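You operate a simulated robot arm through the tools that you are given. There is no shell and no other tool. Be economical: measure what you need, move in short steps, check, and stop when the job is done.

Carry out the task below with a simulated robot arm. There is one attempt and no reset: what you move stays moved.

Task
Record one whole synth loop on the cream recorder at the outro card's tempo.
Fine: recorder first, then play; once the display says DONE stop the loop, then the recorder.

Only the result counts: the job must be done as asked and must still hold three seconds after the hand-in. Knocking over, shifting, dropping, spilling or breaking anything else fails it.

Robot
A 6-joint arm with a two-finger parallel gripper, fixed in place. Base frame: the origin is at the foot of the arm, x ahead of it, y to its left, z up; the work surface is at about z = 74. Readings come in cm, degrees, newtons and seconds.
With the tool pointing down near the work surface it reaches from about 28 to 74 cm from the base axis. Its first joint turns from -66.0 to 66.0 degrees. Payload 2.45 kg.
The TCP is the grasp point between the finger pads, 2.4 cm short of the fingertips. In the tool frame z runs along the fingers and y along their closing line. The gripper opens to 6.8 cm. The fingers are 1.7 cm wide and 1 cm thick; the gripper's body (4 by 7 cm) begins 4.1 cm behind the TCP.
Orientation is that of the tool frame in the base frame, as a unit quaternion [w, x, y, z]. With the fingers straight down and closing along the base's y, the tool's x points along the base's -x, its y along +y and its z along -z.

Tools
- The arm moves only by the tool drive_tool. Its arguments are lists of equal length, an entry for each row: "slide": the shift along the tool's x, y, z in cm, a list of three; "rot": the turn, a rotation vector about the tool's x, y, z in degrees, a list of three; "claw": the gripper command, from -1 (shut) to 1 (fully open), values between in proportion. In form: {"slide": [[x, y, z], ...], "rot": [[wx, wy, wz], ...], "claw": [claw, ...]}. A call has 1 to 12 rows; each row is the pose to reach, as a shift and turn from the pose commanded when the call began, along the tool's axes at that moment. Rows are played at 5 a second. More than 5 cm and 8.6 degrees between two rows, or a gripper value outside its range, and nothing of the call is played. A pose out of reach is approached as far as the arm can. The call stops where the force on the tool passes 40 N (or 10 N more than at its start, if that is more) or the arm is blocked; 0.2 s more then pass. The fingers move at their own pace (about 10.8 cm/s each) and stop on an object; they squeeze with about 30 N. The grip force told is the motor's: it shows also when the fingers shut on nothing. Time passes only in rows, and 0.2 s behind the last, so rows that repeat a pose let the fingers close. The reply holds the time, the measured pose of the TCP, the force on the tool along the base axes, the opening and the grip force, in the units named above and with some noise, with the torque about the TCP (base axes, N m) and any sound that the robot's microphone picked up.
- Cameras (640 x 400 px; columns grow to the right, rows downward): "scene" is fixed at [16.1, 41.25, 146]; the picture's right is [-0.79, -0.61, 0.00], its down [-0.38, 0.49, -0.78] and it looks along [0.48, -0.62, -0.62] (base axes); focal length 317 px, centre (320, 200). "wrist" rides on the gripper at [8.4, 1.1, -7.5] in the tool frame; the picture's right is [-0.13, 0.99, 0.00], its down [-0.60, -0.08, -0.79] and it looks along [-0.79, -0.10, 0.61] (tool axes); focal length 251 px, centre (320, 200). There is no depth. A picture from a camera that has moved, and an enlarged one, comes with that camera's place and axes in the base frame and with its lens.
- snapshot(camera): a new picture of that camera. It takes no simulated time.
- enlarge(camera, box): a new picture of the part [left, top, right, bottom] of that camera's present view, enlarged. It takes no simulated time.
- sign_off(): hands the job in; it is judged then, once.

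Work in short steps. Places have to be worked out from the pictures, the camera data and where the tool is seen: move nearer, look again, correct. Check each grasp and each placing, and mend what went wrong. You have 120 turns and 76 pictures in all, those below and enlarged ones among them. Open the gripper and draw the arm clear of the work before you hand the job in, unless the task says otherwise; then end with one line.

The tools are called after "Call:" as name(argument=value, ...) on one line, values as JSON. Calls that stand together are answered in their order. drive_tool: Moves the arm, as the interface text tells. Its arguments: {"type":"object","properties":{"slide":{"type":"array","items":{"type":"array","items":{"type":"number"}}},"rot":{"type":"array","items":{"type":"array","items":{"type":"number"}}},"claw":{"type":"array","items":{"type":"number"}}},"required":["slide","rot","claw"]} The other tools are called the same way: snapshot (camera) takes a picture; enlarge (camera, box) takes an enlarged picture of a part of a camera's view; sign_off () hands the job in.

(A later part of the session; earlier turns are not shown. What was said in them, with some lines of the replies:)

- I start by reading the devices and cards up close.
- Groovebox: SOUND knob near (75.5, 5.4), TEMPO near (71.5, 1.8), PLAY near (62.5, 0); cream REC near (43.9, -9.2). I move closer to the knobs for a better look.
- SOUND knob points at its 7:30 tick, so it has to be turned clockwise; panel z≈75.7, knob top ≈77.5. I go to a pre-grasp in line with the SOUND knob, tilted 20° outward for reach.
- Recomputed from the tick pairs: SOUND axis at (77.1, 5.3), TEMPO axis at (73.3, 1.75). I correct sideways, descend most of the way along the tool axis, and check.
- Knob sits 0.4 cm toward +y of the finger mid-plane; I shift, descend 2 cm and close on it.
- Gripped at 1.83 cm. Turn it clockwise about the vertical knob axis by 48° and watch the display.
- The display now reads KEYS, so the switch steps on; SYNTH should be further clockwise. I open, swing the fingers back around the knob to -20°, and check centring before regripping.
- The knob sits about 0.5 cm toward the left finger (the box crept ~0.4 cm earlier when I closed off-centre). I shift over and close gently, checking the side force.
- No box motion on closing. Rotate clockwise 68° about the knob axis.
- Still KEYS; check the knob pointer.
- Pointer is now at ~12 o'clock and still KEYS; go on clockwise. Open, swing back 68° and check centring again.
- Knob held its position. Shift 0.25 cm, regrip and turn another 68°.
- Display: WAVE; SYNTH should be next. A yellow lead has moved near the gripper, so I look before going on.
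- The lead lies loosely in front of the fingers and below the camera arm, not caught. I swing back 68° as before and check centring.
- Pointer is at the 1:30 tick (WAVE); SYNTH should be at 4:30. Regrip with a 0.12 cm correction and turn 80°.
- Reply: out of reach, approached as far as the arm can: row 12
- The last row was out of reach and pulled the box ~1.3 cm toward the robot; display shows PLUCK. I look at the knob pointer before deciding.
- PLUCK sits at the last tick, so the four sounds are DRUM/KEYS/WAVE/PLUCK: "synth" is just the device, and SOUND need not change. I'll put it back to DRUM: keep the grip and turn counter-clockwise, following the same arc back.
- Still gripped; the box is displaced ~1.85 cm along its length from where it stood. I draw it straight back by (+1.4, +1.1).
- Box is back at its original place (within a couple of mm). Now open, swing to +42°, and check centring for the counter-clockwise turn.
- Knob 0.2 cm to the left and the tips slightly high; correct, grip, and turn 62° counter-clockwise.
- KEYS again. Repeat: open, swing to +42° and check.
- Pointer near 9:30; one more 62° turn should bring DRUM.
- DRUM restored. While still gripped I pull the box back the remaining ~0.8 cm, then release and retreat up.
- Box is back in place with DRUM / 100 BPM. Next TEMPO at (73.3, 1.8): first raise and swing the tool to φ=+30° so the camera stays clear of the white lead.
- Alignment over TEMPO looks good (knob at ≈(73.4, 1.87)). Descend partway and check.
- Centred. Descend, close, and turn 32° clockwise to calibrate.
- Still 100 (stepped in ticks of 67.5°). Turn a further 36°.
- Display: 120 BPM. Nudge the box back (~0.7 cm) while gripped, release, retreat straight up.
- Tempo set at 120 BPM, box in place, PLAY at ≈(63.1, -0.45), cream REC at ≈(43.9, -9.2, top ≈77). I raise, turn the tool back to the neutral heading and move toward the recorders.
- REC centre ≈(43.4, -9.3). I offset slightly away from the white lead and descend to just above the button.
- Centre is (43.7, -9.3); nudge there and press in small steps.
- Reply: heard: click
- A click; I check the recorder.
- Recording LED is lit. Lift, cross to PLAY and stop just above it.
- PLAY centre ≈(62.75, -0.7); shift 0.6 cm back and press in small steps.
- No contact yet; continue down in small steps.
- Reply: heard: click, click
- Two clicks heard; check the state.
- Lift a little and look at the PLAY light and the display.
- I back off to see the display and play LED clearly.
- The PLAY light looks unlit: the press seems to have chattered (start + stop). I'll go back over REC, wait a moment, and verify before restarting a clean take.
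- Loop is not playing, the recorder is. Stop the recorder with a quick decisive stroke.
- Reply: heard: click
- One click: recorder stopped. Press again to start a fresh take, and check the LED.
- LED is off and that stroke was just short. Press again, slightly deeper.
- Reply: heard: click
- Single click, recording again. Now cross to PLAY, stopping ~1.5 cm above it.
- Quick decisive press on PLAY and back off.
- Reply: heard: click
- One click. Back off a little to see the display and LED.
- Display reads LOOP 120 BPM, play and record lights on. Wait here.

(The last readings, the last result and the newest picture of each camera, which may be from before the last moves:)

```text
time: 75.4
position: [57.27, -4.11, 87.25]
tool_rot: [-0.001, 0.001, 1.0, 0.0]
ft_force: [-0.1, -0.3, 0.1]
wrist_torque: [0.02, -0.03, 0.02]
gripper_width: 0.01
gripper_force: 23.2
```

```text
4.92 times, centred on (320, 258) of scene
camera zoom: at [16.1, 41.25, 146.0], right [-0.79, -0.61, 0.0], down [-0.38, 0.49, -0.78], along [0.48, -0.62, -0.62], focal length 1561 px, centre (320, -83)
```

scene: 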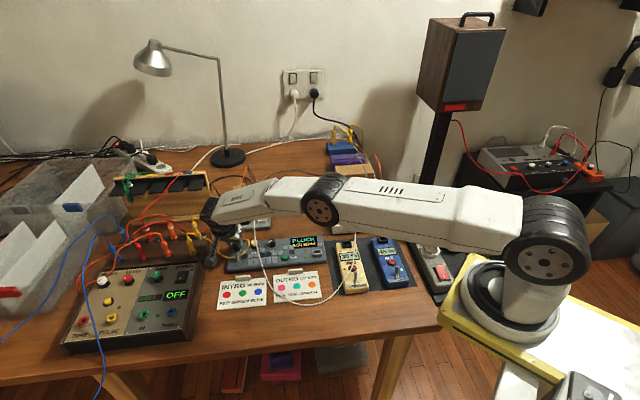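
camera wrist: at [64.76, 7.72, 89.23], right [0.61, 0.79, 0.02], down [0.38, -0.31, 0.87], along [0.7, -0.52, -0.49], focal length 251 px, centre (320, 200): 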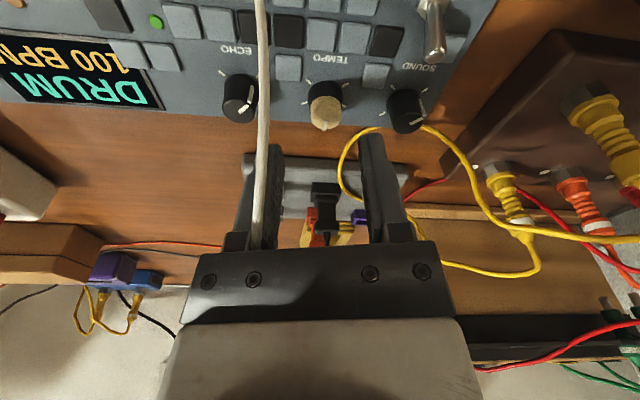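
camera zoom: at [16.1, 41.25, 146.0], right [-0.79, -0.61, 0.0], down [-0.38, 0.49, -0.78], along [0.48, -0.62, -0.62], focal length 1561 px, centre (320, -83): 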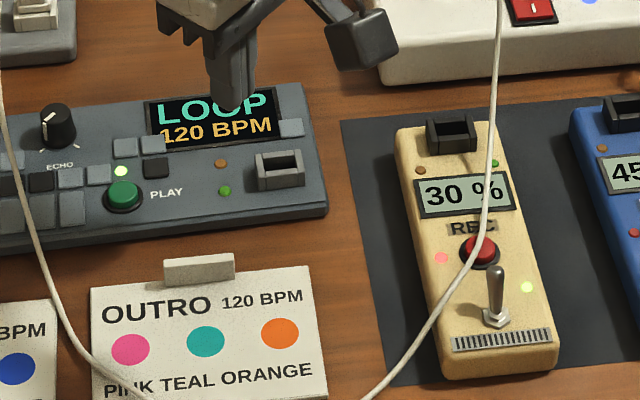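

Still LOOP; wait to about 16.5 s of play and look again.

Call:
drive_tool(slide=[[0, 0, 0], [0, 0, 0], [0, 0, 0], [0, 0, 0], [0, 0, 0], [0, 0, 0], [0, 0, 0], [0, 0, 0], [0, 0, 0], [0, 0, 0], [0, 0, 0], [0, 0, 0]], rot=[[0, 0, 0], [0, 0, 0], [0, 0, 0], [0, 0, 0], [0, 0, 0], [0, 0, 0], [0, 0, 0], [0, 0, 0], [0, 0, 0], [0, 0, 0], [0, 0, 0], [0, 0, 0]], claw=[-1, -1, -1, -1, -1, -1, -1, -1, -1, -1, -1, -1])

Call:
drive_tool(slide=[[0, 0, 0], [0, 0, 0], [0, 0, 0], [0, 0, 0], [0, 0, 0], [0, 0, 0], [0, 0, 0], [0, 0, 0], [0, 0, 0], [0, 0, 0], [0, 0, 0], [0, 0, 0]], rot=[[0, 0, 0], [0, 0, 0], [0, 0, 0], [0, 0, 0], [0, 0, 0], [0, 0, 0], [0, 0, 0], [0, 0, 0], [0, 0, 0], [0, 0, 0], [0, 0, 0], [0, 0, 0]], claw=[-1, -1, -1, -1, -1, -1, -1, -1, -1, -1, -1, -1])

Call:
drive_tool(slide=[[0, 0, 0], [0, 0, 0], [0, 0, 0], [0, 0, 0], [0, 0, 0], [0, 0, 0], [0, 0, 0], [0, 0, 0], [0, 0, 0], [0, 0, 0], [0, 0, 0], [0, 0, 0]], rot=[[0, 0, 0], [0, 0, 0], [0, 0, 0], [0, 0, 0], [0, 0, 0], [0, 0, 0], [0, 0, 0], [0, 0, 0], [0, 0, 0], [0, 0, 0], [0, 0, 0], [0, 0, 0]], claw=[-1, -1, -1, -1, -1, -1, -1, -1, -1, -1, -1, -1])

Call:
enlarge(camera="scene", box=[255, 225, 385, 290])

```text
time: 78.0
position: [57.15, -4.22, 87.32]
tool_rot: [-0.001, 0.0, 1.0, 0.0]
ft_force: [-0.7, -0.4, 0.0]
wrist_torque: [-0.02, 0.03, 0.01]
gripper_width: 0.01
gripper_force: 23.2
```

```text
time: 80.6
position: [57.27, -4.04, 87.19]
tool_rot: [-0.001, 0.0, 1.0, 0.0]
ft_force: [0.1, -0.4, -0.7]
wrist_torque: [-0.03, 0.01, 0.0]
gripper_width: 0.0
gripper_force: 23.5
```

```text
time: 83.2
position: [57.36, -4.15, 87.29]
tool_rot: [-0.001, 0.0, 1.0, 0.0]
ft_force: [0.5, 0.4, 0.6]
wrist_torque: [0.01, 0.03, -0.01]
gripper_width: 0.02
gripper_force: 24.3
```

```text
4.92 times, centred on (320, 258) of scene
camera zoom: at [16.1, 41.25, 146.0], right [-0.79, -0.61, 0.0], down [-0.38, 0.49, -0.78], along [0.48, -0.62, -0.62], focal length 1561 px, centre (320, -83)
```

zoom: 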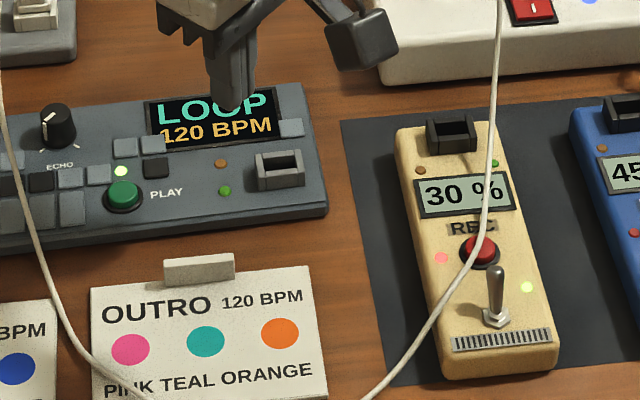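

Still LOOP; keep waiting.

Call:
drive_tool(slide=[[0, 0, 0], [0, 0, 0], [0, 0, 0], [0, 0, 0], [0, 0, 0], [0, 0, 0], [0, 0, 0], [0, 0, 0], [0, 0, 0], [0, 0, 0], [0, 0, 0], [0, 0, 0]], rot=[[0, 0, 0], [0, 0, 0], [0, 0, 0], [0, 0, 0], [0, 0, 0], [0, 0, 0], [0, 0, 0], [0, 0, 0], [0, 0, 0], [0, 0, 0], [0, 0, 0], [0, 0, 0]], claw=[-1, -1, -1, -1, -1, -1, -1, -1, -1, -1, -1, -1])

Call:
drive_tool(slide=[[0, 0, 0], [0, 0, 0], [0, 0, 0], [0, 0, 0], [0, 0, 0], [0, 0, 0], [0, 0, 0], [0, 0, 0], [0, 0, 0], [0, 0, 0], [0, 0, 0], [0, 0, 0]], rot=[[0, 0, 0], [0, 0, 0], [0, 0, 0], [0, 0, 0], [0, 0, 0], [0, 0, 0], [0, 0, 0], [0, 0, 0], [0, 0, 0], [0, 0, 0], [0, 0, 0], [0, 0, 0]], claw=[-1, -1, -1, -1, -1, -1, -1, -1, -1, -1, -1, -1])

Call:
drive_tool(slide=[[0, 0, 0], [0, 0, 0], [0, 0, 0], [0, 0, 0], [0, 0, 0], [0, 0, 0], [0, 0, 0], [0, 0, 0], [0, 0, 0], [0, 0, 0], [0, 0, 0], [0, 0, 0]], rot=[[0, 0, 0], [0, 0, 0], [0, 0, 0], [0, 0, 0], [0, 0, 0], [0, 0, 0], [0, 0, 0], [0, 0, 0], [0, 0, 0], [0, 0, 0], [0, 0, 0], [0, 0, 0]], claw=[-1, -1, -1, -1, -1, -1, -1, -1, -1, -1, -1, -1])

Call:
enlarge(camera="scene", box=[255, 225, 385, 290])

```text
time: 85.8
position: [57.17, -4.12, 87.17]
tool_rot: [0.0, 0.001, 1.0, -0.001]
ft_force: [0.0, -0.1, -0.9]
wrist_torque: [-0.01, 0.03, -0.03]
gripper_width: 0.02
gripper_force: 23.9
```

```text
time: 88.4
position: [57.33, -4.21, 87.19]
tool_rot: [0.001, 0.001, 1.0, 0.0]
ft_force: [-0.5, 0.4, 0.2]
wrist_torque: [0.0, 0.0, 0.0]
gripper_width: 0.01
gripper_force: 23.9
```

```text
time: 91.0
position: [57.36, -3.96, 87.22]
tool_rot: [0.0, 0.001, 1.0, -0.001]
ft_force: [0.7, -0.7, 0.3]
wrist_torque: [-0.01, 0.01, 0.0]
gripper_width: 0.0
gripper_force: 23.0
```

```text
4.92 times, centred on (320, 258) of scene
camera zoom: at [16.1, 41.25, 146.0], right [-0.79, -0.61, 0.0], down [-0.38, 0.49, -0.78], along [0.48, -0.62, -0.62], focal length 1561 px, centre (320, -83)
```

zoom: 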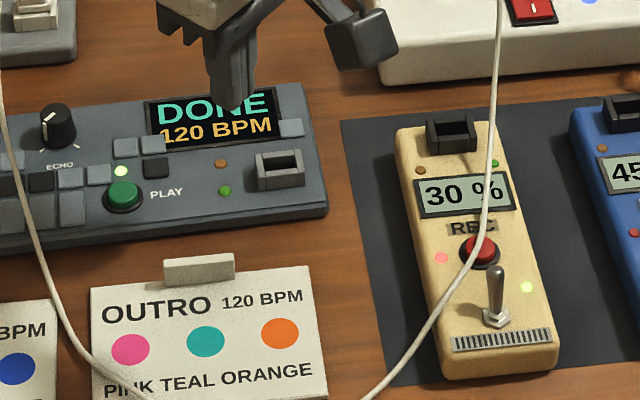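

DONE is shown. Return over PLAY by the exact reverse path and press once to stop the loop.

Call:
drive_tool(slide=[[-2.7, 1.7, 2], [-5.5, 3.5, 4.5], [-5.5, 3.5, 7], [-5.5, 3.5, 7], [-5.5, 3.5, 8], [-5.5, 3.5, 9.05], [-5.5, 3.5, 7]], rot=[[0, 0, 0], [0, 0, 0], [0, 0, 0], [0, 0, 0], [0, 0, 0], [0, 0, 0], [0, 0, 0]], claw=[-1, -1, -1, -1, -1, -1, -1])

```text
time: 92.6
position: [62.25, -0.51, 80.13]
tool_rot: [0.0, 0.0, 1.0, 0.0]
ft_force: [-0.2, 0.7, 0.2]
wrist_torque: [0.0, 0.0, -0.02]
gripper_width: 0.01
gripper_force: 23.0
```

No click this time; press again a bit further forward and deeper.

Call:
drive_tool(slide=[[-0.4, -0.1, 1], [-0.4, -0.1, 2.2], [-0.4, -0.1, 0]], rot=[[0, 0, 0], [0, 0, 0], [0, 0, 0]], claw=[-1, -1, -1])

```text
time: 93.4
position: [62.81, -0.57, 80.22]
tool_rot: [0.0, 0.001, 1.0, 0.0]
ft_force: [-0.2, 0.5, 0.8]
wrist_torque: [0.0, 0.0, -0.01]
gripper_width: 0.0
gripper_force: 23.6
heard: click
```

Loop stopped by one click. Move over the cream REC and check both devices.

Call:
drive_tool(slide=[[0, 0, -3.5], [4, -1.8, -5], [8, -3.6, -5.5], [12, -5.4, -5.5], [16, -7.2, -5.5], [19.2, -8.65, -4.5], [19.2, -8.65, -1.4], [19.2, -8.65, -1.4]], rot=[[0, 0, 0], [0, 0, 0], [0, 0, 0], [0, 0, 0], [0, 0, 0], [0, 0, 0], [0, 0, 0], [0, 0, 0]], claw=[-1, -1, -1, -1, -1, -1, -1, -1])

Call:
enlarge(camera="scene", box=[255, 225, 385, 290])

```text
time: 95.2
position: [43.66, -9.14, 81.48]
tool_rot: [0.0, 0.0, 1.0, 0.001]
ft_force: [0.4, 0.3, -0.3]
wrist_torque: [0.01, 0.04, -0.01]
gripper_width: 0.0
gripper_force: 23.6
```

```text
4.92 times, centred on (320, 258) of scene
camera zoom: at [16.1, 41.25, 146.0], right [-0.79, -0.61, 0.0], down [-0.38, 0.49, -0.78], along [0.48, -0.62, -0.62], focal length 1561 px, centre (320, -83)
```

zoom: 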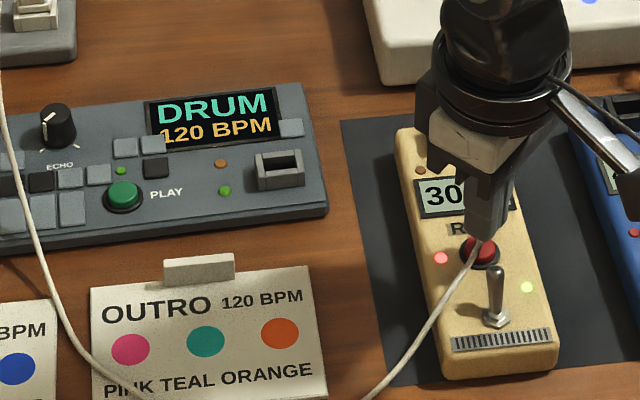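

The loop is stopped and the recorder still runs. Press REC once to stop it.

Call:
drive_tool(slide=[[0, -0.1, 1], [0, -0.1, 2.15], [0, -0.1, 0]], rot=[[0, 0, 0], [0, 0, 0], [0, 0, 0]], claw=[-1, -1, -1])

```text
time: 96.0
position: [43.5, -9.39, 81.55]
tool_rot: [-0.001, 0.0, 1.0, 0.0]
ft_force: [0.1, -0.2, 0.1]
wrist_torque: [0.0, 0.0, 0.01]
gripper_width: 0.0
gripper_force: 24.3
heard: click
```

One click. Raise the arm clear, open the gripper, and check the final state.

Call:
drive_tool(slide=[[0, 0, -4], [0, 0, -8], [0, 2, -12], [0, 4, -16], [0, 6, -20], [0, 8, -24], [0, 8, -24]], rot=[[0, 0, 0], [0, 0, 0], [0, 0, 0], [0, 0, 0], [0, 0, 0], [0, 0, 0], [0, 0, 0]], claw=[-1, -1, 0, 1, 1, 1, 1])

Call:
enlarge(camera="scene", box=[190, 190, 430, 320])

```text
time: 97.6
position: [43.56, -1.4, 105.8]
tool_rot: [0.001, 0.001, 1.0, 0.0]
ft_force: [0.3, 0.4, 0.3]
wrist_torque: [0.02, 0.02, 0.03]
gripper_width: 6.79
gripper_force: 0.2
```

```text
2.67 times, centred on (310, 255) of scene
camera zoom: at [16.1, 41.25, 146.0], right [-0.79, -0.61, 0.0], down [-0.38, 0.49, -0.78], along [0.48, -0.62, -0.62], focal length 845 px, centre (347, 53)
```

zoom: 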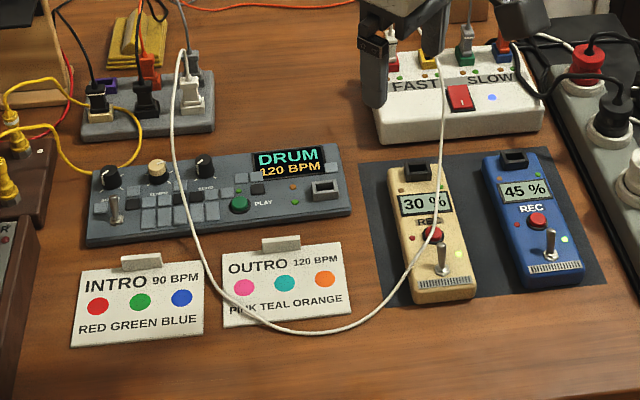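

Record light is off, the loop is stopped, nothing is out of place, and the arm is clear with the gripper open. I hand it in.

Call:
sign_off()

```text
The job is handed in.
```

I recorded one whole loop on the cream recorder at 120 BPM, the outro card's tempo, on a second take with the DRUM sound; the first PLAY press registered twice and I restarted. After DONE I stopped the loop, then the recorder. I had also turned the SOUND knob by mistake (set back to DRUM) and shifted the synth by up to about 2 cm (drawn back to within a few millimetres by eye).
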